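You operate a simulated robot arm through the tools that you are given. There is no shell and no other tool. Be economical: measure what you need, move in short steps, check, and stop when the job is done.

You are at the controls of a simulated robot arm. One attempt, no reset.

Task
Swap the number in the iron frame for the one printed on the pad and tighten the line.
Fine: knob fully loose, slider right back before the swap; old number into the rack; new one reading upright; raise and lower the tightened frame. Set down upright: brass number, what you pick out.
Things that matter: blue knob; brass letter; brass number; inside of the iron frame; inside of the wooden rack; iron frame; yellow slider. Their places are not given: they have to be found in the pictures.

It is judged by the outcome, as a careful person would: the job done as asked, and still so three seconds after it is handed in. It fails if anything else is knocked over, pushed out of place, dropped, spilled or broken.

Robot
A 7-joint arm with a two-finger parallel gripper, fixed in place. Base frame: the origin is at the foot of the arm, x ahead of it, y to its left, z up; the work surface is at about z = 0.883. Readings come in m, rad, newtons and seconds.
With the tool pointing down near the work surface it reaches from about 0.3 to 0.7 m from the base axis. Its first joint turns from -1.152 to 1.152 rad. Payload 1.57 kg.
The tool frame sits at the grasp point between the pads (the TCP): z along the fingers, y along the line on which they close. The tips reach 0.03 m beyond it. Largest opening 0.11 m; finger width 0.024, thickness 0.012; the body of the gripper, 0.048 by 0.112 m, starts 0.078 m behind the TCP.
Orientation is that of the tool frame in the base frame, as a unit quaternion [w, x, y, z]. With the fingers straight down and closing along the base's y, the tool's x points along the base's -x, its y along +y and its z along -z.

Tools
- The arm moves only by the tool move_arm. Its argument "motion" is a list of rows, each a list of 6 numbers: the shift along the base's x, y, z in units of 40 mm (1.0 is 40 mm), then the turn, a rotation vector about the base's x, y, z in units of 4 degrees (1.0 is 4 degrees). In form: [[tx, ty, tz, ax, ay, az], ...]. A call has 1 to 12 rows; each row shifts and turns the commanded pose from where the row before left it. "jaw" is the finger opening in m, from 0 to 0.11, set as the call begins (left out, the last holds). A call with a number of a shift or a turn outside -1 to 1 is refused whole. A row lasts 0.2 s, in which the tool goes at most 0.05 m and 0.15 rad; a call with a longer step from one row to the next is refused whole, and so is a gripper value outside its range. A pose out of reach is approached as far as the arm can. The call stops where the force on the tool passes 80 N (or 10 N more than at its start, if that is more) or the arm is blocked; 0.2 s more then pass. Each finger travels about 0.108 m/s and halts on what it meets, pressing with about 22 N; the grip force reading is that of the motor and also rises with nothing between the fingers. The clock runs only during rows and for 0.2 s after the last one: add rows that do not move to give the fingers time. The reply holds the time, the measured pose of the TCP, the force on the tool along the base axes, the opening and the grip force, in the units named above and with some noise, with the torque about the TCP (base axes, N m) and any sound that the robot's microphone picked up.
- Cameras (640 x 400 px; columns grow to the right, rows downward): "scene" is fixed at [0.1831, -0.4109, 1.4061]; the picture's right is [0.49, -0.87, 0.00], its down [-0.55, -0.31, -0.77] and it looks along [0.67, 0.38, -0.64] (base axes); focal length 249 px, centre (320, 200). "wrist" rides on the gripper at [0.07, 0.016, -0.141] in the tool frame; the picture's right is [-0.23, 0.97, 0.00], its down [-0.85, -0.20, -0.48] and it looks along [-0.47, -0.11, 0.88] (tool axes); focal length 222 px, centre (320, 200).
- capture(camera): a new picture of that camera. No time passes.
- probe_pixels(camera, pixels): for up to 12 pixels [column, row] of the newest picture of that camera ("zoom" is the newest enlarged one), the place [x, y, z] in the base frame of the surface seen there, good to about 0.002 m, but the place of the scene camera against the robot may be out by one fixed shift of up to 0.018 m in any direction. No time passes.
- zoom(camera, box): a new picture of the part [left, top, right, bottom] of that camera's present view, enlarged. No time passes.
- finish_job(): hands the job in; it is judged then, once.

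Keep the steps short. Do not move on a guess: measure, check each grasp and each placing, and mend mistakes. In all there are 80 turns and 38 pictures (those below and enlarged ones count). Leave the gripper open and the arm clear of the work at the hand-in unless told otherwise, and finish with a single line.

The tools are called after "Emit:" by a JSON object that holds its "fn" and its "kwargs". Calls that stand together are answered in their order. move_arm: Moves the arm, as the interface text tells. Its arguments: {"type":"object","properties":{"motion":{"type":"array","items":{"type":"array","items":{"type":"number"}}},"jaw":{"type":"number"}},"required":["motion"]} The other tools are called the same way: capture (camera) takes a picture; probe_pixels (camera, pixels) gives the place of the surface under pixels of a picture; zoom (camera, box) takes an enlarged picture of a part of a camera's view; finish_job () hands the job in.

At the start:

```text
t: 0.0
position: [0.4441, -0.1489, 1.2323]
tcp_rot: [0.0, 0.001, 1.0, 0.0]
contact_force: [0.8, 0.2, 0.4]
wrist_torque: [0.01, 0.0, -0.03]
grip_width: 0.1099
gripper_force: 0.1
```

scene: 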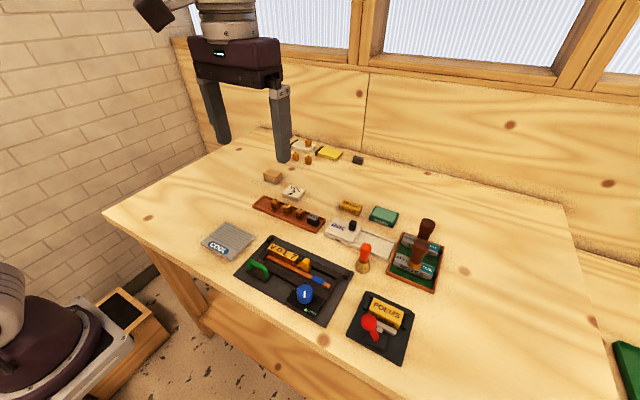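
wrist: 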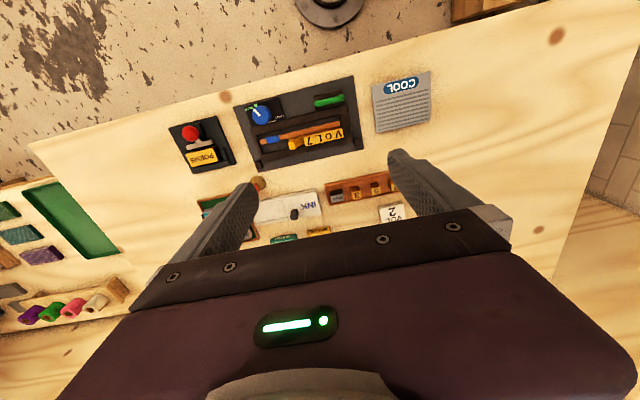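

I see a dark frame with "VOL 7", a blue knob, a wooden rack and a small pad. I'll zoom in on them.

Emit:
{"fn": "zoom", "kwargs": {"camera": "scene", "box": [230, 225, 360, 330]}}

Emit:
{"fn": "zoom", "kwargs": {"camera": "scene", "box": [240, 130, 370, 240]}}

Emit:
{"fn": "zoom", "kwargs": {"camera": "wrist", "box": [230, 60, 450, 250]}}

```text
3.81 times, centred on (295, 278) of scene
```

zoom: 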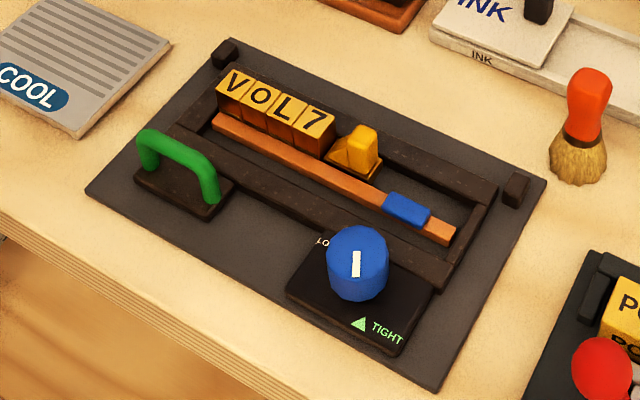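

```text
3.64 times, centred on (305, 185) of scene
```

zoom: 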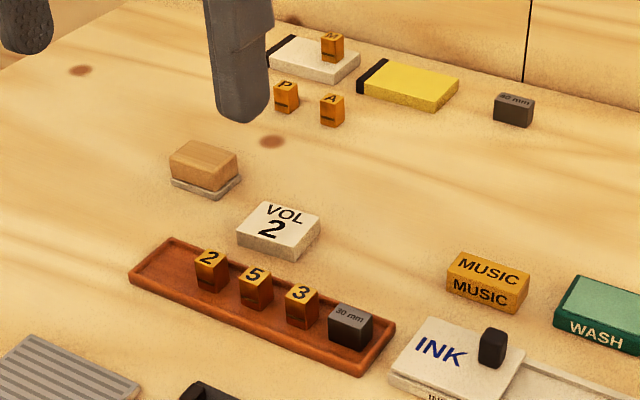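

```text
2.11 times, centred on (340, 155) of wrist
```

zoom: 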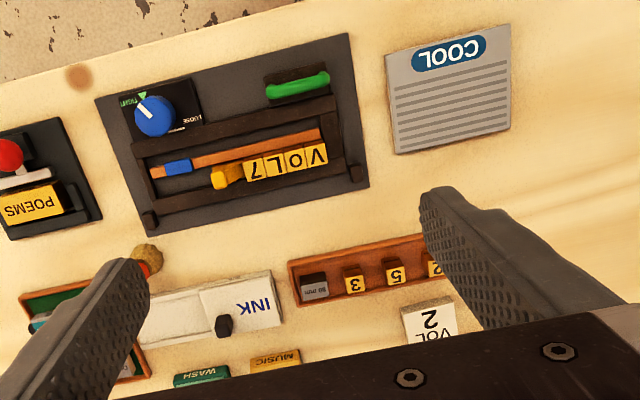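

The pad reads "VOL 2", so the 7 comes out and the 2 goes in. Next I'll measure places in the wrist zoom: knob (155,115), slider (228,178), 7 (256,170), V (316,154), rack numbers and green handle.

Emit:
{"fn": "probe_pixels", "kwargs": {"camera": "zoom", "pixels": [[155, 115], [230, 178], [256, 170], [316, 154], [354, 277], [396, 269], [434, 264], [300, 85], [178, 166], [132, 145], [335, 100], [348, 165]]}}

Emit:
{"fn": "probe_pixels", "kwargs": {"camera": "scene", "pixels": [[304, 289], [305, 260], [295, 254], [279, 248], [301, 208], [290, 203], [277, 199], [260, 263], [313, 280]]}}

```text
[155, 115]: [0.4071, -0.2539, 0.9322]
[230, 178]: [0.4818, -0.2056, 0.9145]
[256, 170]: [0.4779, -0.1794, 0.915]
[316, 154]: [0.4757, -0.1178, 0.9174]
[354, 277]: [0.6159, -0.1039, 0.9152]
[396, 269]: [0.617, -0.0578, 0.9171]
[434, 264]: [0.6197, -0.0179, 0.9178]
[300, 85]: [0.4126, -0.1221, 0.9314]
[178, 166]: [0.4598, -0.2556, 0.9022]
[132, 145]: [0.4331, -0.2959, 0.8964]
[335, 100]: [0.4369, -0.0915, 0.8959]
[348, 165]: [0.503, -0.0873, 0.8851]
```

```text
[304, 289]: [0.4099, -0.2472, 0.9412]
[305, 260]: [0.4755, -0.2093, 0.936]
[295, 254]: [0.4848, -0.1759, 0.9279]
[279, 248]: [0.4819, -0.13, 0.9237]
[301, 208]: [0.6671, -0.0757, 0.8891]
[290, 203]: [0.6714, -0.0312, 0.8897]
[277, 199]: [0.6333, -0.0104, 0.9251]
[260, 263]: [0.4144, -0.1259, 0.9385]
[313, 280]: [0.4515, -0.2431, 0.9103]
```

Scene readings are off by roughly +0.008 in z. I'll bring the wrist camera lower over the frame for a clear look.

Emit:
{"fn": "move_arm", "kwargs": {"motion": [[-0.42, -0.156, -0.76, 0, 0, 0], [-0.42, -0.156, -0.76, 0, 0, 0], [-0.42, -0.156, -0.76, 0, 0, 0], [-0.42, -0.156, -0.76, 0, 0, 0], [-0.42, -0.156, -0.76, 0, 0, 0], [0, 0, 0, 0, 0, 0]]}}

Emit:
{"fn": "capture", "kwargs": {"camera": "wrist"}}

```text
t: 1.4
position: [0.3603, -0.181, 1.0821]
tcp_rot: [0.0, 0.001, 1.0, 0.0]
contact_force: [0.2, 0.3, 0.1]
wrist_torque: [0.01, 0.0, -0.02]
grip_width: 0.1101
gripper_force: 0.0
```

```text
32 pictures are left
```

wrist: 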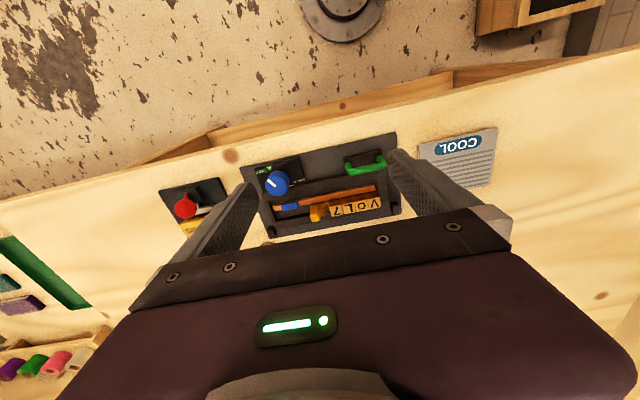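

Emit:
{"fn": "zoom", "kwargs": {"camera": "wrist", "box": [235, 125, 415, 245]}}

```text
3.33 times, centred on (325, 185) of wrist
```

zoom: 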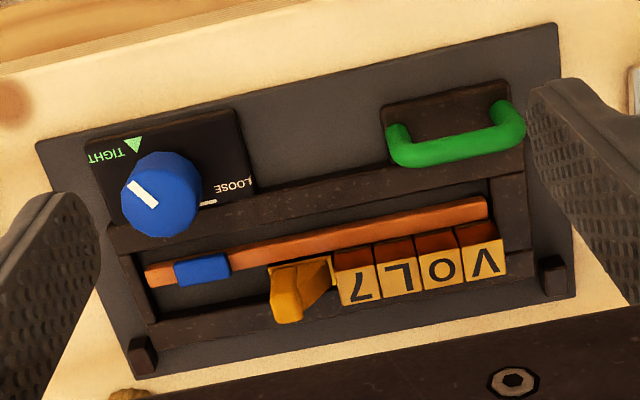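

Frame lies along the base y axis. I need a sharper look at the knob mark and its scale, so I go lower and closer.

Emit:
{"fn": "move_arm", "kwargs": {"motion": [[0.3, -0.2, -0.6, 0, 0, 0], [0.3, -0.2, -0.6, 0, 0, 0], [0.3, -0.2, -0.6, 0, 0, 0], [0, 0, 0, 0, 0, 0]]}}

Emit:
{"fn": "zoom", "kwargs": {"camera": "wrist", "box": [230, 90, 440, 220]}}

```text
t: 2.4
position: [0.3946, -0.2076, 1.0083]
tcp_rot: [0.001, 0.001, 1.0, 0.0]
contact_force: [-0.3, 0.1, 0.3]
wrist_torque: [-0.03, -0.01, -0.01]
grip_width: 0.1102
gripper_force: 0.1
```

```text
3.05 times, centred on (335, 155) of wrist
```

zoom: 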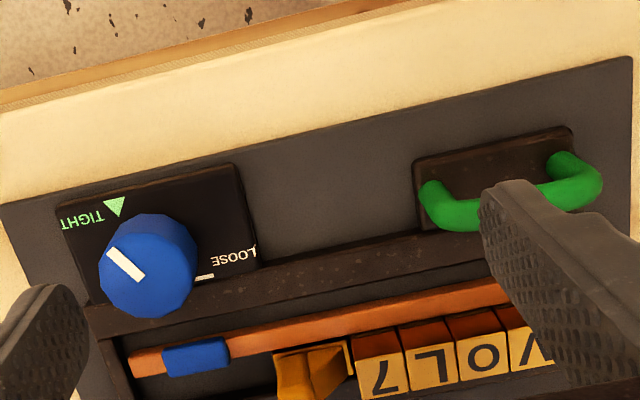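

Emit:
{"fn": "probe_pixels", "kwargs": {"camera": "zoom", "pixels": [[112, 253], [139, 277], [115, 203], [197, 278], [213, 276], [150, 312], [105, 285], [190, 235], [192, 280], [143, 222], [590, 175], [435, 195]]}}

Emit:
{"fn": "probe_pixels", "kwargs": {"camera": "zoom", "pixels": [[312, 378], [350, 345], [285, 360], [375, 348], [378, 375], [195, 355], [165, 360], [300, 335], [300, 265], [110, 345], [240, 190], [520, 160]]}}

```text
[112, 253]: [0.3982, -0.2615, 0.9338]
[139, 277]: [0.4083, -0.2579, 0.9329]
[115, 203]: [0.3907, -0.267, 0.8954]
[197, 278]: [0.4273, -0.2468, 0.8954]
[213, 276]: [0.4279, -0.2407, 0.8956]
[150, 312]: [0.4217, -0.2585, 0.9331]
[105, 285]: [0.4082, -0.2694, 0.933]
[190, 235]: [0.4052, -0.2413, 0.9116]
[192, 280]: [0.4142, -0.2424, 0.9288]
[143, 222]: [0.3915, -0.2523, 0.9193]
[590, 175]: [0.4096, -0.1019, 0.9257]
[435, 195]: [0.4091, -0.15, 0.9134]
```

```text
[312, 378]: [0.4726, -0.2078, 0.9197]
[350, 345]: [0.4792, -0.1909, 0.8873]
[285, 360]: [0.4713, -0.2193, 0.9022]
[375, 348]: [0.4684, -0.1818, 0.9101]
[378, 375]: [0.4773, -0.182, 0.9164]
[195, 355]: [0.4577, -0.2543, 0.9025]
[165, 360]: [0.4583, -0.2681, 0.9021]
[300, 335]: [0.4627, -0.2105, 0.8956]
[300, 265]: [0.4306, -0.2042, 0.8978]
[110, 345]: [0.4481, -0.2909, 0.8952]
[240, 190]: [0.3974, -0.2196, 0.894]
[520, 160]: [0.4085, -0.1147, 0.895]
```

Knob axis is about (0.4065, −0.2555), top z 0.933, radius 0.0145, and its mark points at TIGHT. I'll move above the knob while turning the wrist, to have room for the turn.

Emit:
{"fn": "move_arm", "kwargs": {"motion": [[0.025, -0.1, 0, 0, 0, -1], [0.025, -0.1, 0, 0, 0, -1], [0.025, -0.1, 0, 0, 0, -1], [0.025, -0.1, 0, 0, 0, -1], [0.025, -0.1, 0, 0, 0, -1], [0.025, -0.1, 0, 0, 0, -1], [0.025, -0.1, 0, 0, 0, -1], [0.025, -0.1, 0, 0, 0, -1], [0.025, -0.1, 0, 0, 0, -1], [0.025, -0.1, 0, 0, 0, -1], [0.025, -0.1, 0, 0, 0, -1], [0.025, -0.1, 0, 0, 0, -1]], "jaw": 0.06}}

Emit:
{"fn": "move_arm", "kwargs": {"motion": [[0, 0, 0, 0, 0, -1], [0, 0, 0, 0, 0, -1], [0, 0, 0, 0, 0, -1], [0, 0, 0, 0, 0, -1], [0, 0, 0, 0, 0, -1], [0, 0, 0, 0, 0, -1], [0, 0, 0, 0, 0, -1], [0, 0, 0, 0, 0, -1], [0, 0, 0, 0, 0, -1], [0, 0, 0, 0, 0, -1], [0, 0, 0, 0, 0, 0]]}}

Emit:
{"fn": "capture", "kwargs": {"camera": "wrist"}}

```text
t: 5.0
position: [0.4081, -0.252, 1.0091]
tcp_rot: [0.001, 0.407, 0.913, -0.001]
contact_force: [0.2, -0.3, -0.4]
wrist_torque: [0.01, 0.01, -0.03]
grip_width: 0.0601
gripper_force: 0.0
```

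```text
t: 7.4
position: [0.4078, -0.2547, 1.0076]
tcp_rot: [0.0, 0.696, 0.718, 0.001]
contact_force: [0.2, -0.3, 0.5]
wrist_torque: [0.0, -0.01, -0.03]
grip_width: 0.0603
gripper_force: 0.1
```

```text
29 pictures are left
```

wrist: 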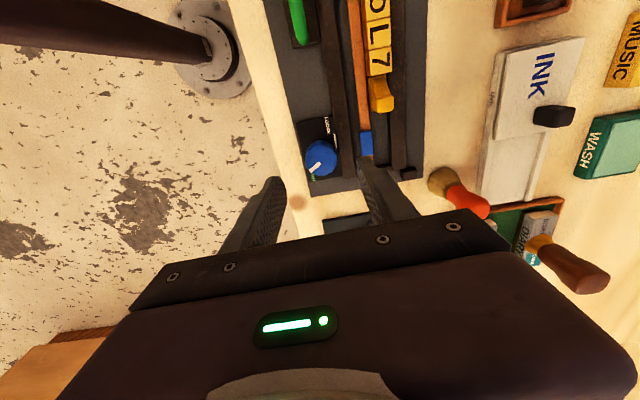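

Emit:
{"fn": "zoom", "kwargs": {"camera": "wrist", "box": [280, 100, 380, 200]}}

```text
4.00 times, centred on (330, 150) of wrist
```

zoom: 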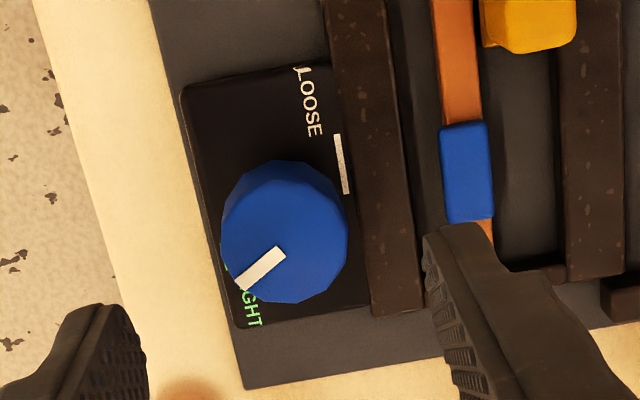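

Emit:
{"fn": "probe_pixels", "kwargs": {"camera": "zoom", "pixels": [[338, 138], [346, 190], [300, 71], [252, 290], [280, 250], [285, 295], [226, 240], [342, 235], [285, 180], [240, 300], [467, 165], [468, 222]]}}

```text
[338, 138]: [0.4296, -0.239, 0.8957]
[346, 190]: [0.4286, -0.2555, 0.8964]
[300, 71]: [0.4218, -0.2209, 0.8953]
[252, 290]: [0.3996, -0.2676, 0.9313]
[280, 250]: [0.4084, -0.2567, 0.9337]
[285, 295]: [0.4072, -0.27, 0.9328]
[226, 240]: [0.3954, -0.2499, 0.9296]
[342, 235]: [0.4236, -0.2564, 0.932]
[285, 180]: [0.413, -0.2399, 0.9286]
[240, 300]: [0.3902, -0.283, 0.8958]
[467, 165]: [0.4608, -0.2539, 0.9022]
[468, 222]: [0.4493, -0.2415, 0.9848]
```

The scale shows TIGHT at the mark and LOOSE on the far side. I'll descend around the knob and close.

Emit:
{"fn": "move_arm", "kwargs": {"motion": [[0, -0.01, -0.5, 0, 0, 0], [0, -0.01, -0.5, 0, 0, 0], [0, 0, -0.5, 0, 0, 0], [0, 0, -0.12, 0, 0, 0], [0, 0, 0, 0, 0, 0]]}}

Emit:
{"fn": "move_arm", "kwargs": {"motion": [[0, 0, 0, 0, 0, 0], [0, 0, 0, 0, 0, 0], [0, 0, 0, 0, 0, 0]], "jaw": 0.02}}

```text
t: 8.6
position: [0.4079, -0.2543, 0.9439]
tcp_rot: [0.001, 0.695, 0.719, 0.001]
contact_force: [0.2, 0.2, 0.2]
wrist_torque: [0.0, -0.01, 0.02]
grip_width: 0.06
gripper_force: 0.0
```

```text
t: 9.4
position: [0.4089, -0.2555, 0.9435]
tcp_rot: [0.001, 0.695, 0.719, 0.0]
contact_force: [9.8, -0.4, -5.1]
wrist_torque: [-0.15, -0.41, 0.04]
grip_width: 0.0329
gripper_force: 41.0
```

Gripped at 0.033 m. A small +x centring correction, then a short turn counter-clockwise while watching the torque.

Emit:
{"fn": "move_arm", "kwargs": {"motion": [[0.03, 0, 0, 0, 0, 0], [0, 0, 0, 0, 0, 1], [0, 0, 0, 0, 0, 1], [0, 0, 0, 0, 0, 1], [0, 0, 0, 0, 0, 0]]}}

```text
t: 10.6
position: [0.4088, -0.2554, 0.943]
tcp_rot: [0.002, 0.616, 0.788, -0.001]
contact_force: [1.0, -19.0, -4.9]
wrist_torque: [-0.73, 0.07, 0.0]
grip_width: 0.0329
gripper_force: 41.3
```

Emit:
{"fn": "zoom", "kwargs": {"camera": "wrist", "box": [260, 90, 400, 220]}}

```text
3.08 times, centred on (330, 155) of wrist
```

zoom: 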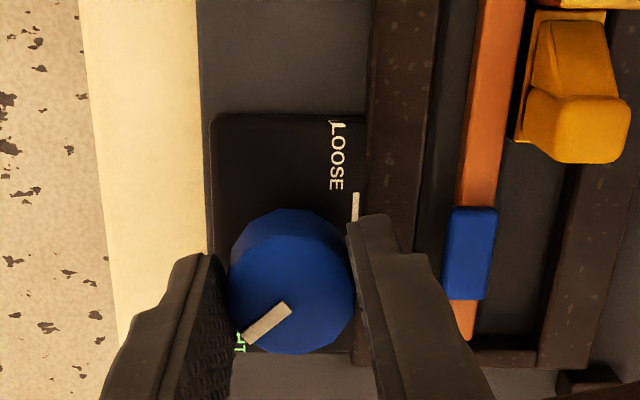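

The knob turned with the grip (mark moved along with the camera). I carry on counter-clockwise with a slight −y correction to ease the side force.

Emit:
{"fn": "move_arm", "kwargs": {"motion": [[0, -0.03, 0, 0, 0, 1], [0, 0, 0, 0, 0, 1], [0, 0, 0, 0, 0, 1], [0, 0, 0, 0, 0, 1], [0, 0, 0, 0, 0, 1], [0, 0, 0, 0, 0, 1], [0, 0, 0, 0, 0, 1], [0, 0, 0, 0, 0, 1], [0, 0, 0, 0, 0, 1], [0, 0, 0, 0, 0, 1], [0, 0, 0, 0, 0, 0]]}}

```text
t: 13.0
position: [0.4085, -0.2554, 0.9441]
tcp_rot: [0.0, 0.309, 0.951, -0.001]
contact_force: [-23.3, -6.8, 18.1]
wrist_torque: [0.0, 1.01, -0.03]
grip_width: 0.0328
gripper_force: 40.6
```

Emit:
{"fn": "move_arm", "kwargs": {"motion": [[-0.03, -0.01, 0.01, 0, 0, 1], [0, 0, 0, 0, 0, 1], [0, 0, 0, 0, 0, 1], [0, 0, 0, 0, 0, 1], [0, 0, 0, 0, 0, 1], [0, 0, 0, 0, 0, 1], [0, 0, 0, 0, 0, 1], [0, 0, 0, 0, 0, 1], [0, 0, 0, 0, 0, 1], [0, 0, 0, 0, 0, 1], [0, 0, 0, 0, 0, 0]]}}

Emit:
{"fn": "zoom", "kwargs": {"camera": "wrist", "box": [260, 90, 400, 220]}}

```text
t: 15.4
position: [0.4077, -0.2577, 0.9442]
tcp_rot: [0.0, -0.035, 0.999, -0.001]
contact_force: [-14.7, -17.0, -1.8]
wrist_torque: [-0.52, 0.54, -0.03]
grip_width: 0.0327
gripper_force: 41.8
```

```text
3.08 times, centred on (330, 155) of wrist
```

zoom: 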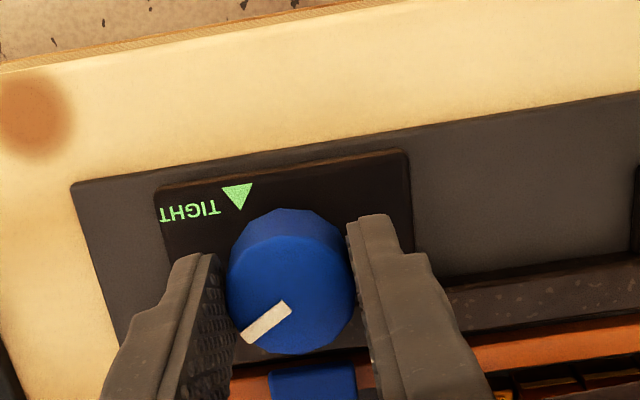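

The knob follows (now ~92° from TIGHT). Keep turning.

Emit:
{"fn": "move_arm", "kwargs": {"motion": [[-0.02, -0.02, 0, 0, 0, 1], [0, 0, 0, 0, 0, 1], [0, 0, 0, 0, 0, 1], [0, 0, 0, 0, 0, 1], [0, 0, 0, 0, 0, 1], [0, 0, 0, 0, 0, 1], [0, 0, 0, 0, 0, 1], [0, 0, 0, 0, 0, 1], [0, 0, 0, 0, 0, 1], [0, 0, 0, 0, 0, 1], [0, 0, 0, 0, 0, 0]]}}

Emit:
{"fn": "move_arm", "kwargs": {"motion": [[0, 0, 0, 0, 0, 1], [0, 0, 0, 0, 0, 1], [0, 0, 0, 0, 0, 1], [0, 0, 0, 0, 0, 1], [0, 0, 0, 0, 0, 1], [0, 0, 0, 0, 0, 1], [0, 0, 0, 0, 0, 0]]}}

Emit:
{"fn": "zoom", "kwargs": {"camera": "wrist", "box": [260, 90, 400, 220]}}

```text
t: 17.8
position: [0.4071, -0.2573, 0.9447]
tcp_rot: [0.002, -0.375, 0.927, -0.001]
contact_force: [1.7, -22.1, 15.1]
wrist_torque: [-0.56, -0.15, -0.01]
grip_width: 0.0329
gripper_force: 40.6
```

```text
t: 19.4
position: [0.4097, -0.2564, 0.9442]
tcp_rot: [0.0, -0.56, 0.829, -0.001]
contact_force: [13.0, -20.7, 3.2]
wrist_torque: [-0.28, -0.55, -0.61]
grip_width: 0.0331
gripper_force: 41.2
```

```text
3.08 times, centred on (330, 155) of wrist
```

zoom: 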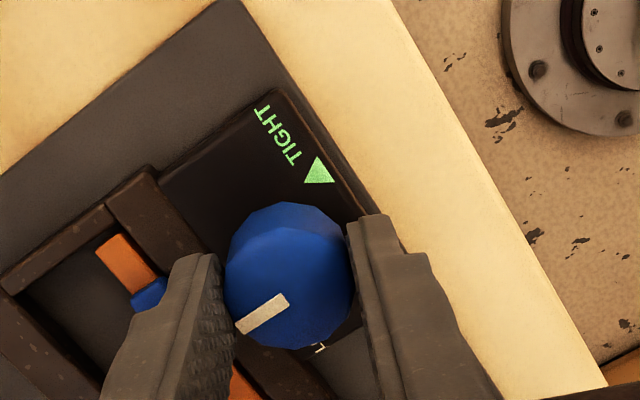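

Torque −0.61 and a slight slip of the mark at the LOOSE bar: the end stop is reached, after about 156°. I release and rise, then turn on to yaw 90° above the slider.

Emit:
{"fn": "move_arm", "kwargs": {"motion": [[0, 0, 0, 0, 0, 0], [0, 0, 0, 0, 0, 0], [0, 0, 0.5, 0, 0, 0], [0, 0, 0.5, 0, 0, 0], [0, 0, 0.6, 0, 0, 1], [0, 0, 0, 0, 0, 1], [0.4, 0.2, 0, 0, 0, 1], [0.4, 0.2, 0, 0, 0, 1], [0.4, 0.2, 0, 0, 0, 1], [0.4, 0.2, 0, 0, 0, 0.5], [0, 0, 0, 0, 0, 0]], "jaw": 0.06}}

Emit:
{"fn": "capture", "kwargs": {"camera": "wrist"}}

```text
t: 21.8
position: [0.4711, -0.2215, 1.0074]
tcp_rot: [-0.002, 0.707, -0.707, 0.0]
contact_force: [0.5, -0.5, 0.5]
wrist_torque: [0.0, -0.03, -0.01]
grip_width: 0.06
gripper_force: 0.1
```

```text
24 pictures are left
```

wrist: 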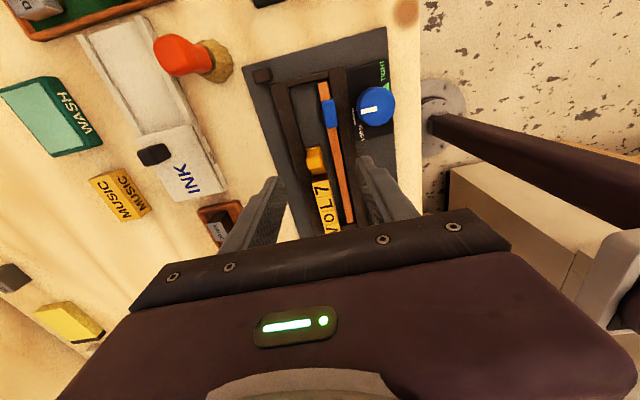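

Emit:
{"fn": "zoom", "kwargs": {"camera": "wrist", "box": [235, 45, 405, 215]}}

```text
2.35 times, centred on (320, 130) of wrist
```

zoom: 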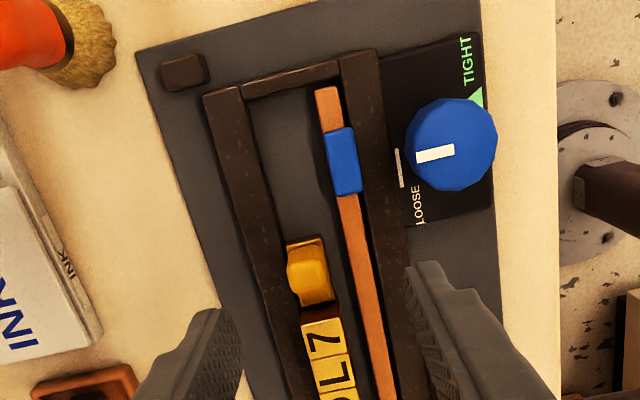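

The knob's mark now points at the LOOSE bar. Measuring the slider, the letters and the rails in this zoom.

Emit:
{"fn": "probe_pixels", "kwargs": {"camera": "zoom", "pixels": [[310, 278], [300, 250], [318, 300], [290, 285], [333, 285], [305, 328], [337, 322], [321, 360], [345, 380], [295, 80], [228, 150], [270, 180]]}}

Emit:
{"fn": "probe_pixels", "kwargs": {"camera": "zoom", "pixels": [[311, 310], [293, 242], [318, 238], [318, 265], [292, 262], [323, 345], [308, 345], [340, 345], [365, 290], [400, 240], [340, 160], [325, 90]]}}

```text
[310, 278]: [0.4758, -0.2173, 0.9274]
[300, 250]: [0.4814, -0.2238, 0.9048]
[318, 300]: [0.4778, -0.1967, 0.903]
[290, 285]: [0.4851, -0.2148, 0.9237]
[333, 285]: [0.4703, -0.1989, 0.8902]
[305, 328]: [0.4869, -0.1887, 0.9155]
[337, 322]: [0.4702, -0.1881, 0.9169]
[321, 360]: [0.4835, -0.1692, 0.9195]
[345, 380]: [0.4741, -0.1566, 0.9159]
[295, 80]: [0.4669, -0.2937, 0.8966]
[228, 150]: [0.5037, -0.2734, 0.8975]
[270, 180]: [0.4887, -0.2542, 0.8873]
```

```text
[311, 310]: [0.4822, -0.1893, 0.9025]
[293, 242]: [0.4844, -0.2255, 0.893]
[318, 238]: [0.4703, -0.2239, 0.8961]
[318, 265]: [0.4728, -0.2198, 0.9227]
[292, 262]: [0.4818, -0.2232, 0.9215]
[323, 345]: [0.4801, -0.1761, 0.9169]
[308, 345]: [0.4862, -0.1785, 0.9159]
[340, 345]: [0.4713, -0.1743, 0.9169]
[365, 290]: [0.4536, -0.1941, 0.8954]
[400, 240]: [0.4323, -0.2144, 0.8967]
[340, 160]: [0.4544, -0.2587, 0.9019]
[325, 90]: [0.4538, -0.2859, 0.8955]
```

Slider handle: x 0.470–0.485, y ≈ −0.217, top z 0.927. I'll go down over it, jaws along x, and grip it.

Emit:
{"fn": "move_arm", "kwargs": {"motion": [[0.16, 0.12, -0.4, 0, 0, 0], [0, 0, -0.5, 0, 0, 0], [0, 0, -0.5, 0, 0, 0], [0, 0, -0.33, 0, 0, 0], [0, 0, 0, 0, 0, 0]]}}

Emit:
{"fn": "move_arm", "kwargs": {"motion": [[0, 0, 0, 0, 0, 0], [0, 0, 0, 0, 0, 0], [0, 0, 0, 0, 0, 0]], "jaw": 0.008}}

```text
t: 23.0
position: [0.4773, -0.2179, 0.9389]
tcp_rot: [-0.001, -0.707, 0.707, 0.0]
contact_force: [-0.8, -0.7, -1.0]
wrist_torque: [-0.01, -0.02, -0.01]
grip_width: 0.0599
gripper_force: 0.1
```

```text
t: 23.8
position: [0.4775, -0.2187, 0.9386]
tcp_rot: [0.0, -0.707, 0.708, -0.001]
contact_force: [11.0, 0.4, -6.5]
wrist_torque: [-0.24, -0.28, 0.01]
grip_width: 0.0166
gripper_force: 31.7
```

Slider gripped (0.0166 m). I pull it back along −y in small steps.

Emit:
{"fn": "move_arm", "kwargs": {"motion": [[0.02, 0, 0, 0, 0, 0], [0, -0.15, 0, 0, 0, 0], [0, -0.15, 0, 0, 0, 0], [0, -0.15, 0, 0, 0, 0], [0, -0.15, 0, 0, 0, 0], [0, -0.15, 0, 0, 0, 0], [0, 0, 0, 0, 0, 0]]}}

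```text
t: 25.4
position: [0.4781, -0.2497, 0.9377]
tcp_rot: [0.0, -0.707, 0.707, 0.001]
contact_force: [-3.1, 0.0, -14.0]
wrist_torque: [-0.08, 0.12, 0.06]
grip_width: 0.0167
gripper_force: 32.3
```

Emit:
{"fn": "move_arm", "kwargs": {"motion": [[0, -0.1, 0, 0, 0, 0], [0, -0.1, 0, 0, 0, 0], [0, -0.1, 0, 0, 0, 0], [0, -0.1, 0, 0, 0, 0], [0, 0, 0, 0, 0, 0]]}}

Emit:
{"fn": "move_arm", "kwargs": {"motion": [[0, -0.1, 0, 0, 0, 0], [0, -0.1, 0, 0, 0, 0], [0, -0.1, 0, 0, 0, 0], [0, 0, 0, 0, 0, 0]]}}

```text
t: 26.6
position: [0.4779, -0.2662, 0.9386]
tcp_rot: [0.0, -0.706, 0.708, 0.002]
contact_force: [-16.6, 0.1, -10.4]
wrist_torque: [0.56, 0.69, 0.13]
grip_width: 0.0168
gripper_force: 31.9
```

```text
t: 27.6
position: [0.4787, -0.2793, 0.9397]
tcp_rot: [-0.001, 0.707, -0.707, 0.0]
contact_force: [-6.6, 0.7, -23.4]
wrist_torque: [0.07, 0.61, 0.04]
grip_width: 0.0169
gripper_force: 31.8
```

Emit:
{"fn": "zoom", "kwargs": {"camera": "scene", "box": [230, 225, 360, 330]}}

```text
3.81 times, centred on (295, 278) of scene
```

zoom: 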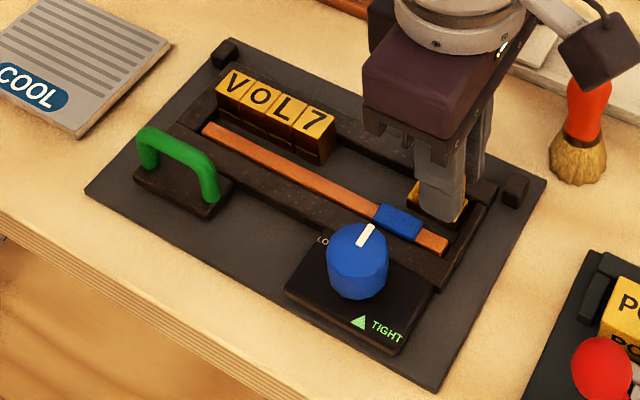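

Slider is moving with the grip and is nearly at the end. Small steps to the stop.

Emit:
{"fn": "move_arm", "kwargs": {"motion": [[0, -0.06, -0.02, 0, 0, 0], [0, -0.06, 0, 0, 0, 0], [0, -0.06, 0, 0, 0, 0], [0, 0, 0, 0, 0, 0]]}}

```text
t: 28.6
position: [0.4795, -0.2835, 0.939]
tcp_rot: [0.0, 0.707, -0.707, -0.002]
contact_force: [-14.9, 23.5, 1.2]
wrist_torque: [0.55, 0.25, 0.02]
grip_width: 0.0168
gripper_force: 31.9
```

The stop is felt (+23 N in y), so the slider is right back. I release, rise and look at the 7.

Emit:
{"fn": "move_arm", "kwargs": {"motion": [[0, 0.03, 0, 0, 0, 0], [0, 0, 0, 0, 0, 0], [0, 0, 0.5, 0, 0, 0], [0, 0, 0.5, 0, 0, 0], [0, 0.5, 0.2, 0, 0, 0], [0, 0.5, 0, 0, 0, 0], [0, 0.3, 0, 0, 0, 0], [0, 0, 0, 0, 0, 0]], "jaw": 0.05}}

Emit:
{"fn": "zoom", "kwargs": {"camera": "wrist", "box": [250, 60, 390, 230]}}

```text
t: 30.4
position: [0.4791, -0.2323, 0.9836]
tcp_rot: [-0.001, -0.707, 0.707, -0.001]
contact_force: [0.6, 0.2, 0.2]
wrist_torque: [0.01, -0.01, 0.0]
grip_width: 0.05
gripper_force: 0.1
```

```text
2.35 times, centred on (320, 145) of wrist
```

zoom: 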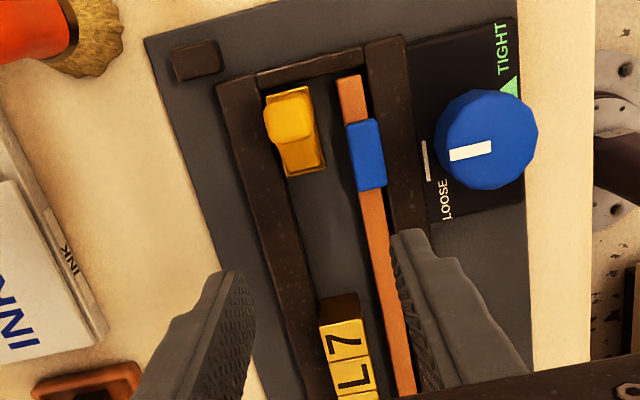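

Emit:
{"fn": "probe_pixels", "kwargs": {"camera": "zoom", "pixels": [[322, 329], [361, 321], [329, 361], [368, 354], [347, 356], [345, 362], [345, 328], [372, 390], [340, 300], [295, 320], [385, 330], [305, 165]]}}

```text
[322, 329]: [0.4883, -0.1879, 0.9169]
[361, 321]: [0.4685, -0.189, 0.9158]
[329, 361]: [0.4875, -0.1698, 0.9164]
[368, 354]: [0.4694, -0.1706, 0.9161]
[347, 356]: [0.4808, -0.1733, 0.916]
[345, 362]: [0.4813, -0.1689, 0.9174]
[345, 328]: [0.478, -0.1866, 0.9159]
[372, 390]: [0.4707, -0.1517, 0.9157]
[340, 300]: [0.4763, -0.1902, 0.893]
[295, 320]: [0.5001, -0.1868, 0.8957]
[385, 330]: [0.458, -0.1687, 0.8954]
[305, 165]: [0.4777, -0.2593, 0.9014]
```

The 7 spans x 0.469–0.488, y −0.1895…−0.171, top z 0.916. I'll grip it along x, offset toward −y so the fingers don't touch the L.

Emit:
{"fn": "move_arm", "kwargs": {"motion": [[0, 0.58, 0, 0, 0, 0], [-0.01, 0.58, 0, 0, 0, 0], [0, 0, 0, 0, 0, 0], [0, 0, -0.5, 0, 0, 0], [0, 0, -0.5, 0, 0, 0], [0, 0, -0.27, 0, 0, 0], [0, 0, 0, 0, 0, 0]]}}

```text
t: 32.0
position: [0.4775, -0.186, 0.9341]
tcp_rot: [0.0, -0.707, 0.707, -0.001]
contact_force: [0.5, -0.4, 0.3]
wrist_torque: [-0.01, 0.0, -0.01]
grip_width: 0.0502
gripper_force: 0.0
```

Emit:
{"fn": "move_arm", "kwargs": {"motion": [[0.025, 0, -0.04, 0, 0, 0], [0, 0, 0, 0, 0, 0], [0, 0, 0, 0, 0, 0], [0, 0, 0, 0, 0, 0]], "jaw": 0.012}}

```text
t: 33.0
position: [0.4781, -0.1861, 0.9347]
tcp_rot: [0.0, -0.707, 0.708, 0.0]
contact_force: [-4.6, -3.2, 13.7]
wrist_torque: [-0.07, 0.18, 0.03]
grip_width: 0.0195
gripper_force: 21.8
```

Held at 0.0195 m. I slide it 1.5 mm away from the L, then lift.

Emit:
{"fn": "move_arm", "kwargs": {"motion": [[0, -0.04, 0.02, 0, 0, 0], [0, 0, 0.15, 0, 0, 0], [0, 0, 0.3, 0, 0, 0], [0, 0, 0.5, 0, 0, 0], [0, 0, 0.5, 0, 0, 0], [0, 0, 0.3, 0, 0, 0], [0, 0, 0, 0, 0, 0]]}}

Emit:
{"fn": "capture", "kwargs": {"camera": "scene"}}

```text
t: 34.6
position: [0.4793, -0.1857, 1.003]
tcp_rot: [0.0, -0.707, 0.707, 0.0]
contact_force: [-0.4, -1.1, -0.7]
wrist_torque: [0.0, 0.01, 0.01]
grip_width: 0.012
gripper_force: 0.1
```

```text
20 pictures are left
```

scene: 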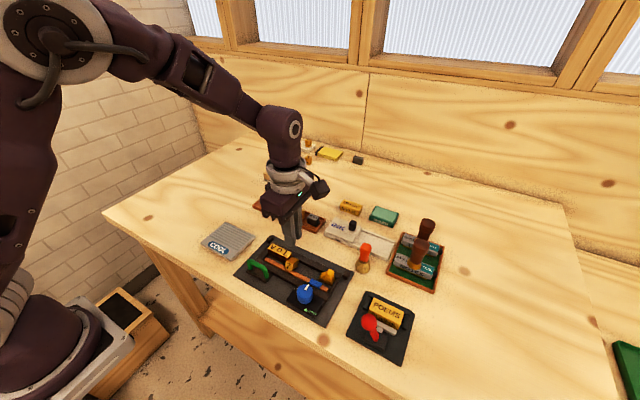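

The grip slipped (opening now 0.012). Let me see where the 7 is.

Emit:
{"fn": "zoom", "kwargs": {"camera": "scene", "box": [240, 230, 350, 320]}}

```text
4.44 times, centred on (295, 275) of scene
```

zoom: 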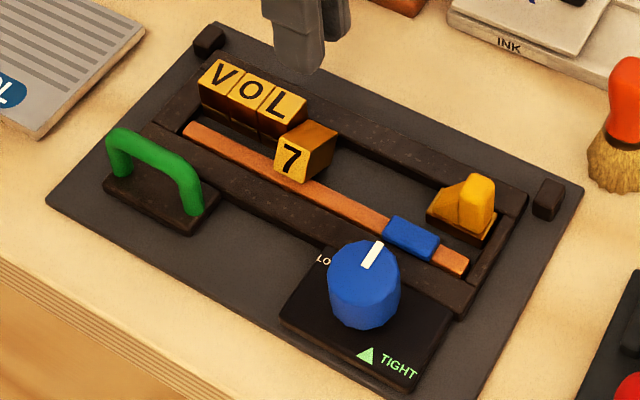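

The 7 tipped over inside the frame, its face now toward −x, lying on the bar. I'll view it and measure its pose before re-gripping.

Emit:
{"fn": "move_arm", "kwargs": {"motion": [[0, -0.6, 0.3, 0, 0, 0], [-0.2, -0.7, 0, 0, 0, 0], [0, 0, 0, 0, 0, 0]], "jaw": 0.08}}

Emit:
{"fn": "zoom", "kwargs": {"camera": "wrist", "box": [270, 90, 380, 220]}}

```text
t: 35.4
position: [0.4716, -0.2364, 1.0149]
tcp_rot: [0.0, -0.707, 0.707, 0.001]
contact_force: [-0.5, 0.0, -0.8]
wrist_torque: [0.0, 0.01, 0.01]
grip_width: 0.0802
gripper_force: 0.0
```

```text
3.08 times, centred on (325, 155) of wrist
```

zoom: 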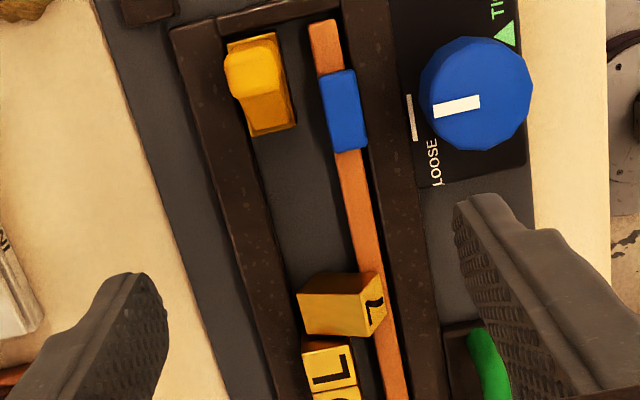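

Emit:
{"fn": "probe_pixels", "kwargs": {"camera": "zoom", "pixels": [[302, 295], [298, 292], [310, 330], [355, 334], [363, 303], [340, 315], [378, 274], [383, 300], [375, 318], [330, 276], [340, 290], [372, 300]]}}

Emit:
{"fn": "probe_pixels", "kwargs": {"camera": "scene", "pixels": [[298, 260], [293, 270], [300, 264], [290, 265], [297, 271], [307, 262], [303, 258], [291, 256], [281, 251]]}}

```text
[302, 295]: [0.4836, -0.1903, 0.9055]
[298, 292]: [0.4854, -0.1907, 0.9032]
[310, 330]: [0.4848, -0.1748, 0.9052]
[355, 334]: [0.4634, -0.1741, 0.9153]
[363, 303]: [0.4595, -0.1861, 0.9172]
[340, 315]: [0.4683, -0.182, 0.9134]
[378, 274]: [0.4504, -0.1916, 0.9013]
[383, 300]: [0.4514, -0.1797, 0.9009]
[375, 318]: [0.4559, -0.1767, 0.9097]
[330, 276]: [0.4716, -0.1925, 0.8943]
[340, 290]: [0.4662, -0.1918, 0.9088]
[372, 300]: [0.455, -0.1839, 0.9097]
```

```text
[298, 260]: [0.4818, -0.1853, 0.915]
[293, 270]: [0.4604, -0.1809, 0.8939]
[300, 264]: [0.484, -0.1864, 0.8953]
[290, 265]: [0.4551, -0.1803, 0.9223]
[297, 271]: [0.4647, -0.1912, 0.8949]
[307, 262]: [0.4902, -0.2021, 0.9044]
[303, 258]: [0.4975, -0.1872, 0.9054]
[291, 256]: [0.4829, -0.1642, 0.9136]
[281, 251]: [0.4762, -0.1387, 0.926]
```

The 7 lies leaning 63° toward −x, y −0.192…−0.174; its printed end sticks out past the letters (x 0.450–0.467). With jaws closing along y I can take that end without touching the L. I turn the wrist back to yaw 0.

Emit:
{"fn": "move_arm", "kwargs": {"motion": [[-0.04, 0.1, 0, 0, 0, -1], [-0.04, 0.1, 0, 0, 0, -1], [-0.04, 0.1, 0, 0, 0, -1], [-0.04, 0.1, 0, 0, 0, -1], [-0.04, 0.1, 0, 0, 0, -1], [-0.04, 0.1, 0, 0, 0, -1], [-0.04, 0.1, 0, 0, 0, -1], [-0.04, 0.1, 0, 0, 0, -1], [-0.04, 0.1, 0, 0, 0, -1], [-0.04, 0.1, 0, 0, 0, -1], [-0.04, 0.1, 0, 0, 0, -1], [-0.01, 0.22, 0, 0, 0, -1]], "jaw": 0.05}}

Emit:
{"fn": "move_arm", "kwargs": {"motion": [[0, 0, 0, 0, 0, -1], [0, 0, 0, 0, 0, -1], [0, 0, 0, 0, 0, -1], [0, 0, 0, 0, 0, -1], [0, 0, 0, 0, 0, -1], [0, 0, 0, 0, 0, -1], [0, 0, 0, 0, 0, -1], [0, 0, 0, 0, 0, -1], [0, 0, 0, 0, 0, -1], [0, 0, 0, 0, 0, -1], [0, 0, 0, 0, 0, -0.5], [0, 0, 0, 0, 0, 0]]}}

```text
t: 38.0
position: [0.452, -0.1863, 1.0174]
tcp_rot: [0.001, -0.357, 0.934, 0.0]
contact_force: [0.2, -0.4, 0.0]
wrist_torque: [0.03, 0.0, -0.02]
grip_width: 0.0501
gripper_force: 0.0
```

```text
t: 40.6
position: [0.4528, -0.185, 1.016]
tcp_rot: [0.0, 0.001, 1.0, 0.0]
contact_force: [0.4, 0.0, 0.0]
wrist_torque: [-0.02, -0.03, 0.01]
grip_width: 0.0501
gripper_force: 0.1
```

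At (0.4528, −0.185, 1.016), yaw 0. Going down to z 0.931 beside the printed end.

Emit:
{"fn": "move_arm", "kwargs": {"motion": [[0.01, 0.05, -0.6, 0, 0, 0], [0, 0, -0.6, 0, 0, 0], [0, 0, -0.5, 0, 0, 0], [0, 0, -0.3, 0, 0, 0], [0, 0, -0.12, 0, 0, 0], [0, 0, 0, 0, 0, 0]]}}

Emit:
{"fn": "move_arm", "kwargs": {"motion": [[0, 0, 0, 0, 0, 0], [0, 0, 0, 0, 0, 0], [0, 0, 0, 0, 0, 0]], "jaw": 0.005}}

```text
t: 42.0
position: [0.454, -0.1859, 0.9313]
tcp_rot: [0.0, 0.001, 1.0, 0.0]
contact_force: [-0.2, -1.2, -0.9]
wrist_torque: [-0.01, 0.0, 0.0]
grip_width: 0.0499
gripper_force: 0.1
```

```text
t: 42.8
position: [0.4551, -0.1855, 0.9296]
tcp_rot: [0.0, 0.001, 1.0, 0.0]
contact_force: [0.9, 0.5, 0.3]
wrist_torque: [0.02, -0.04, 0.0]
grip_width: 0.0194
gripper_force: 22.2
```

Held at 0.0194 m. Slow lift, then check.

Emit:
{"fn": "move_arm", "kwargs": {"motion": [[0, 0, 0.1, 0, 0, 0], [0, 0, 0.15, 0, 0, 0], [0, 0, 0.2, 0, 0, 0], [0, 0, 0.3, 0, 0, 0], [0, 0, 0.4, 0, 0, 0], [0, 0, 0.4, 0, 0, 0], [0, 0, 0.4, 0, 0, 0], [0, 0, 0, 0, 0, 0]]}}

Emit:
{"fn": "zoom", "kwargs": {"camera": "scene", "box": [230, 200, 350, 310]}}

```text
t: 44.6
position: [0.454, -0.1838, 1.009]
tcp_rot: [0.0, 0.001, 1.0, 0.0]
contact_force: [-0.3, 0.1, -2.1]
wrist_torque: [0.0, 0.0, 0.01]
grip_width: 0.0194
gripper_force: 21.9
```

```text
3.64 times, centred on (290, 255) of scene
```

zoom: 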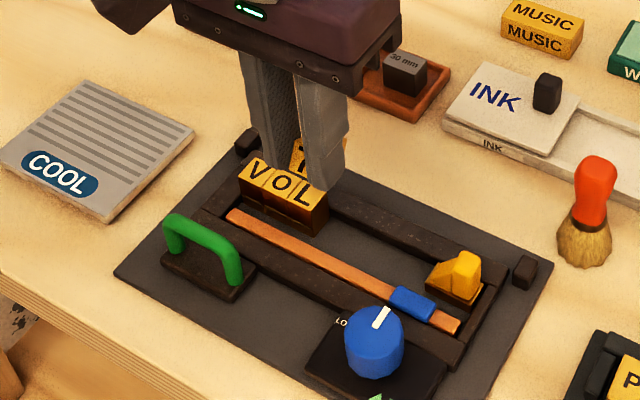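

The 7 is held and V O L still stand. I carry it toward the rack's empty left end while tilting the tool +40° about y to bring it near upright.

Emit:
{"fn": "move_arm", "kwargs": {"motion": [[0.1, 0.43, 0.1, 0, 1, 0], [0.3, 0.43, 0.1, 0, 1, 0], [0.3, 0.43, 0.1, 0, 1, 0], [0.3, 0.43, 0.1, 0, 1, 0], [0.3, 0.43, 0.1, 0, 1, 0], [0.3, 0.43, 0, 0, 1, 0], [0.3, 0.43, 0, 0, 1, 0], [0.3, 0.43, 0, 0, 1, 0], [0.3, 0.43, 0, 0, 1, 0], [0.3, 0.43, 0, 0, 1, 0], [0.3, 0.43, 0, 0, 0, 0], [0, 0, 0, 0, 0, 0]]}}

Emit:
{"fn": "capture", "kwargs": {"camera": "wrist"}}

```text
t: 47.2
position: [0.5279, -0.0174, 1.0385]
tcp_rot: [-0.308, 0.001, 0.951, 0.0]
contact_force: [0.4, 0.4, -0.4]
wrist_torque: [-0.02, -0.01, 0.03]
grip_width: 0.0194
gripper_force: 21.7
out of reach, approached as far as the arm can: row 9, 10, 11
```

```text
16 pictures are left
```

wrist: 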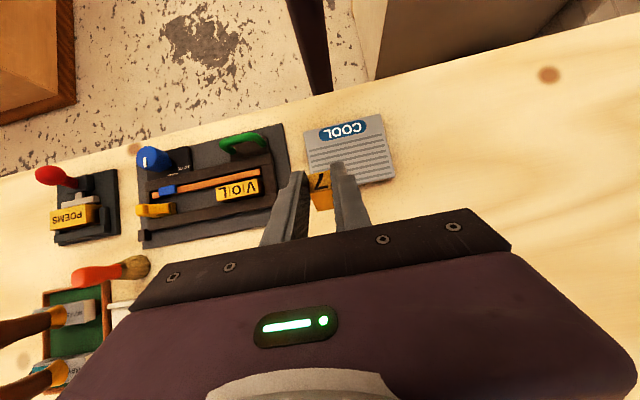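

Reach ends near x 0.53 at this tilt, so I'll set the 7 down upright on the free table between COOL and the rack, then regrip. First check its lean and the free area.

Emit:
{"fn": "zoom", "kwargs": {"camera": "wrist", "box": [270, 110, 430, 230]}}

Emit:
{"fn": "zoom", "kwargs": {"camera": "scene", "box": [200, 160, 330, 270]}}

```text
3.33 times, centred on (350, 170) of wrist
```

zoom: 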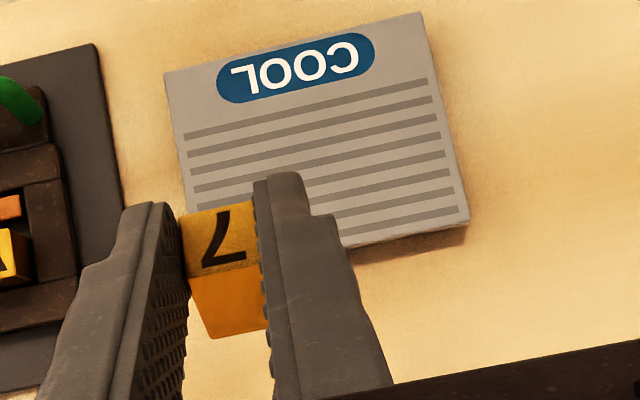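

```text
3.64 times, centred on (265, 215) of scene
```

zoom: 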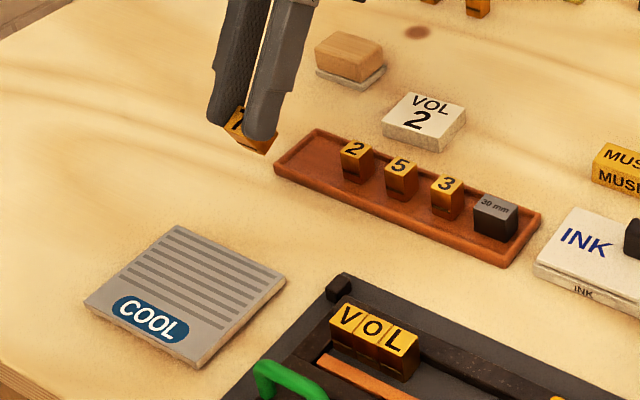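

Emit:
{"fn": "probe_pixels", "kwargs": {"camera": "zoom", "pixels": [[178, 230], [282, 277], [92, 302], [277, 168], [318, 131], [536, 215], [503, 264], [300, 157], [355, 148], [240, 200], [330, 230]]}}

Emit:
{"fn": "probe_pixels", "kwargs": {"camera": "wrist", "pixels": [[328, 177], [343, 173], [344, 187], [330, 191], [336, 198], [336, 208], [334, 188], [340, 206]]}}

```text
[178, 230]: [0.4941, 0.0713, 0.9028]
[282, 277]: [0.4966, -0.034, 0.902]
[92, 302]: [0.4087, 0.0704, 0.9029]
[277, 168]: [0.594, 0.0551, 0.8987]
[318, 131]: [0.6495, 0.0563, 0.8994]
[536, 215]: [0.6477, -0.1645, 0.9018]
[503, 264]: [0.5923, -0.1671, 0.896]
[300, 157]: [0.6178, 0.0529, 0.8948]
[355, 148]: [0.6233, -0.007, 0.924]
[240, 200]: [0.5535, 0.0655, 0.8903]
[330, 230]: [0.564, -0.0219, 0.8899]
```

```text
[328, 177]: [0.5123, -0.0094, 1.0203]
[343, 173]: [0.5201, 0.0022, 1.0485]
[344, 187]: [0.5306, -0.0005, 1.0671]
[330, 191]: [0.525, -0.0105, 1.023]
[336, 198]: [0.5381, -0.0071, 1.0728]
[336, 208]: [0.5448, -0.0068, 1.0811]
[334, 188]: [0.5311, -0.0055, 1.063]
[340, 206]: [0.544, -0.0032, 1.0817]
```

I mis-mapped the zoom; probing again at the correct pixels.

Emit:
{"fn": "probe_pixels", "kwargs": {"camera": "wrist", "pixels": [[312, 175], [327, 173], [328, 187], [313, 191], [320, 182], [320, 193], [318, 205], [321, 209], [322, 198]]}}

```text
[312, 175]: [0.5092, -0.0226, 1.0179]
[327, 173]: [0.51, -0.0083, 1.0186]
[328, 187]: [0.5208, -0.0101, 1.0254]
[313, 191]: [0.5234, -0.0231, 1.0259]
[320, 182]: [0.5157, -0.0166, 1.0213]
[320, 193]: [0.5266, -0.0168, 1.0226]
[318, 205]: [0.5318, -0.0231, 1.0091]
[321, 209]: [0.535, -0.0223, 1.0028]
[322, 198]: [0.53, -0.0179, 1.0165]
```

The 7's lean is now ~28° (it rights itself below ~33°). I back off in x to be within reach, add 8° of tilt and come down part way over the free strip.

Emit:
{"fn": "move_arm", "kwargs": {"motion": [[-0.6, -0.3, 0, 0, 0, 0], [-0.6, -0.3, 0, 0, 0, 0], [-0.38, 0, -0.2, 0, 0.5, 0], [0, 0, -0.4, 0, 0.5, 0], [0, 0, -0.4, 0, 0.5, 0], [0, 0, -0.4, 0, 0.5, 0], [0, 0, -0.2, 0, 0, 0], [0, 0, 0, 0, 0, 0]]}}

```text
t: 49.0
position: [0.4651, -0.0437, 0.9739]
tcp_rot: [-0.375, 0.001, 0.927, 0.001]
contact_force: [1.3, 0.1, -1.5]
wrist_torque: [0.02, 0.0, 0.02]
grip_width: 0.0195
gripper_force: 22.4
```

Emit:
{"fn": "move_arm", "kwargs": {"motion": [[0.4, 0.2, 0, 0, 0, 0], [0.4, 0.2, 0, 0, 0, 0], [0.4, 0.2, 0, 0, 0, 0], [0.25, 0, 0, 0, 0, 0], [0, 0, 0, 0, 0, 0]]}}

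Emit:
{"fn": "capture", "kwargs": {"camera": "wrist"}}

```text
t: 50.2
position: [0.5137, -0.0202, 0.9748]
tcp_rot: [-0.375, 0.0, 0.927, -0.001]
contact_force: [-0.3, -0.3, -0.7]
wrist_torque: [-0.02, -0.01, -0.01]
grip_width: 0.0192
gripper_force: 21.6
out of reach, approached as far as the arm can: row 4
```

```text
13 pictures are left
```

wrist: 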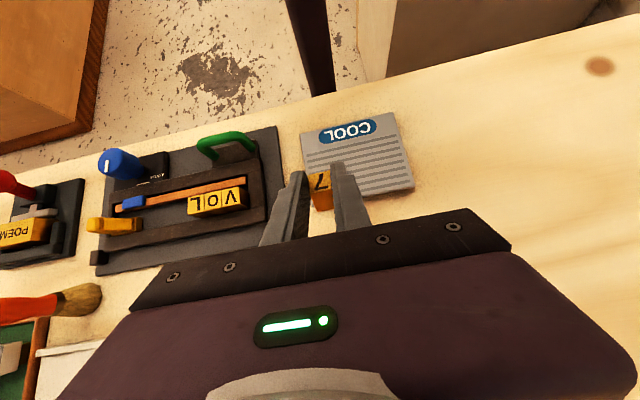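

Emit:
{"fn": "probe_pixels", "kwargs": {"camera": "wrist", "pixels": [[313, 176], [326, 174], [327, 186], [314, 190], [320, 198], [320, 207], [340, 197], [375, 192], [370, 215]]}}

```text
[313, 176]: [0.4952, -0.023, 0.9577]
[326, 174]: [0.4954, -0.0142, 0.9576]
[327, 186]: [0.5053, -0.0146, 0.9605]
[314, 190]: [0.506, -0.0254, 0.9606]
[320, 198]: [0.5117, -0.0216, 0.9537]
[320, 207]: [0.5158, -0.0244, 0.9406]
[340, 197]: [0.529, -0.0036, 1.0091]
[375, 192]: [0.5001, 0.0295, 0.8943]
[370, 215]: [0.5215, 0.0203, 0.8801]
```

Lean is now ~17°, but the COOL pad edge (x 0.50) lies right under it. I move to the free table left of COOL, about (0.47, 0.11), and lower.

Emit:
{"fn": "move_arm", "kwargs": {"motion": [[-0.2, 0.55, 0, 0, 0, 0], [-0.2, 0.55, 0, 0, 0, 0], [-0.2, 0.55, 0, 0, 0, 0], [-0.2, 0.55, 0, 0, 0, 0], [-0.2, 0.55, 0, 0, 0, 0], [-0.1, 0.55, 0, 0, 0, 0], [0, 0, -0.4, 0, 0, 0], [0, 0, -0.4, 0, 0, 0], [0, 0, -0.1, 0, 0, 0], [0, 0, 0, 0, 0, 0]]}}

```text
t: 52.4
position: [0.4681, 0.112, 0.9402]
tcp_rot: [-0.374, 0.001, 0.927, 0.0]
contact_force: [0.3, -0.1, -1.1]
wrist_torque: [0.01, -0.04, 0.02]
grip_width: 0.0193
gripper_force: 21.9
```

In reach here, so I add 16° more tilt to stand it straight before touching down.

Emit:
{"fn": "move_arm", "kwargs": {"motion": [[0, 0, 0.1, 0, 1, 0], [0, 0, 0, 0, 1, 0], [0, 0, 0, 0, 1, 0], [0, 0, 0, 0, 1, 0], [0, 0, 0, 0, 0, 0]]}}

Emit:
{"fn": "zoom", "kwargs": {"camera": "scene", "box": [170, 170, 270, 260]}}

```text
t: 53.6
position: [0.4685, 0.1127, 0.9431]
tcp_rot: [-0.438, 0.001, 0.899, 0.0]
contact_force: [0.3, 0.5, -0.9]
wrist_torque: [0.0, 0.0, 0.02]
grip_width: 0.0194
gripper_force: 21.9
out of reach, approached as far as the arm can: row 3, 4
```

```text
4.44 times, centred on (220, 215) of scene
```

zoom: 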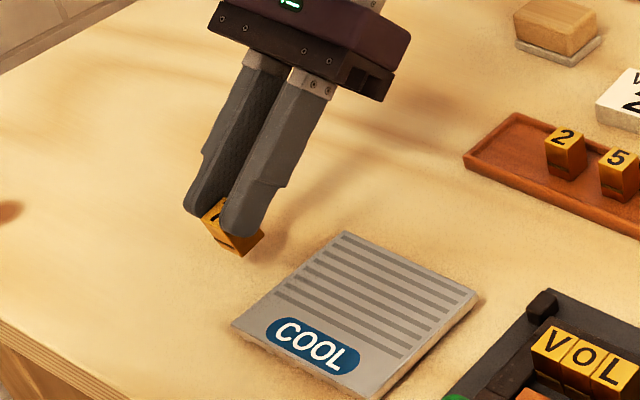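

Block lean should now be ~9°. Lower gently until it touches.

Emit:
{"fn": "move_arm", "kwargs": {"motion": [[0, 0, -0.1, 0, 0, 0], [0, 0, -0.1, 0, 0, 0], [0, 0, -0.1, 0, 0, 0], [0, 0, -0.05, 0, 0, 0], [0, 0, 0, 0, 0, 0]]}}

```text
t: 54.8
position: [0.4688, 0.1122, 0.9277]
tcp_rot: [-0.439, 0.0, 0.899, 0.0]
contact_force: [0.1, -0.5, -0.8]
wrist_torque: [-0.02, -0.02, 0.01]
grip_width: 0.0193
gripper_force: 21.5
```

Emit:
{"fn": "move_arm", "kwargs": {"motion": [[0, 0, -0.05, 0, 0, 0], [0, 0, -0.05, 0, 0, 0], [0, 0, -0.04, 0, 0, 0], [0, 0, 0, 0, 0, 0]]}}

```text
t: 55.8
position: [0.47, 0.1121, 0.924]
tcp_rot: [-0.438, 0.001, 0.899, 0.001]
contact_force: [0.8, 0.4, 16.1]
wrist_torque: [-0.01, 0.31, -0.04]
grip_width: 0.0194
gripper_force: 21.4
```

Touchdown (16 N up). Checking the stance before opening.

Emit:
{"fn": "zoom", "kwargs": {"camera": "wrist", "box": [290, 150, 350, 230]}}

```text
5.00 times, centred on (320, 190) of wrist
```

zoom: 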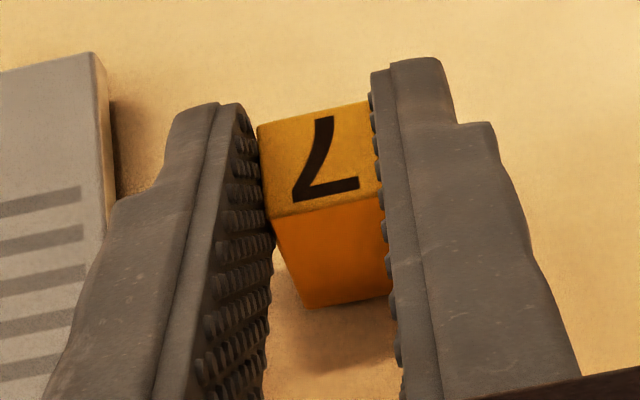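

Emit:
{"fn": "probe_pixels", "kwargs": {"camera": "zoom", "pixels": [[265, 130], [365, 108], [275, 205], [375, 190], [290, 225], [312, 300], [380, 205], [385, 288], [330, 380]]}}

```text
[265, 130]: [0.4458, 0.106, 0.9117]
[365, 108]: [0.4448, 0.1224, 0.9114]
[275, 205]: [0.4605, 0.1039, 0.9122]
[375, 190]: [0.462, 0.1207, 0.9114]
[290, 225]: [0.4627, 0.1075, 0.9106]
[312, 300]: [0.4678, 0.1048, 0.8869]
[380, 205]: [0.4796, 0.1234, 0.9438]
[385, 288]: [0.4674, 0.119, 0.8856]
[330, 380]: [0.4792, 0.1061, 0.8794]
```

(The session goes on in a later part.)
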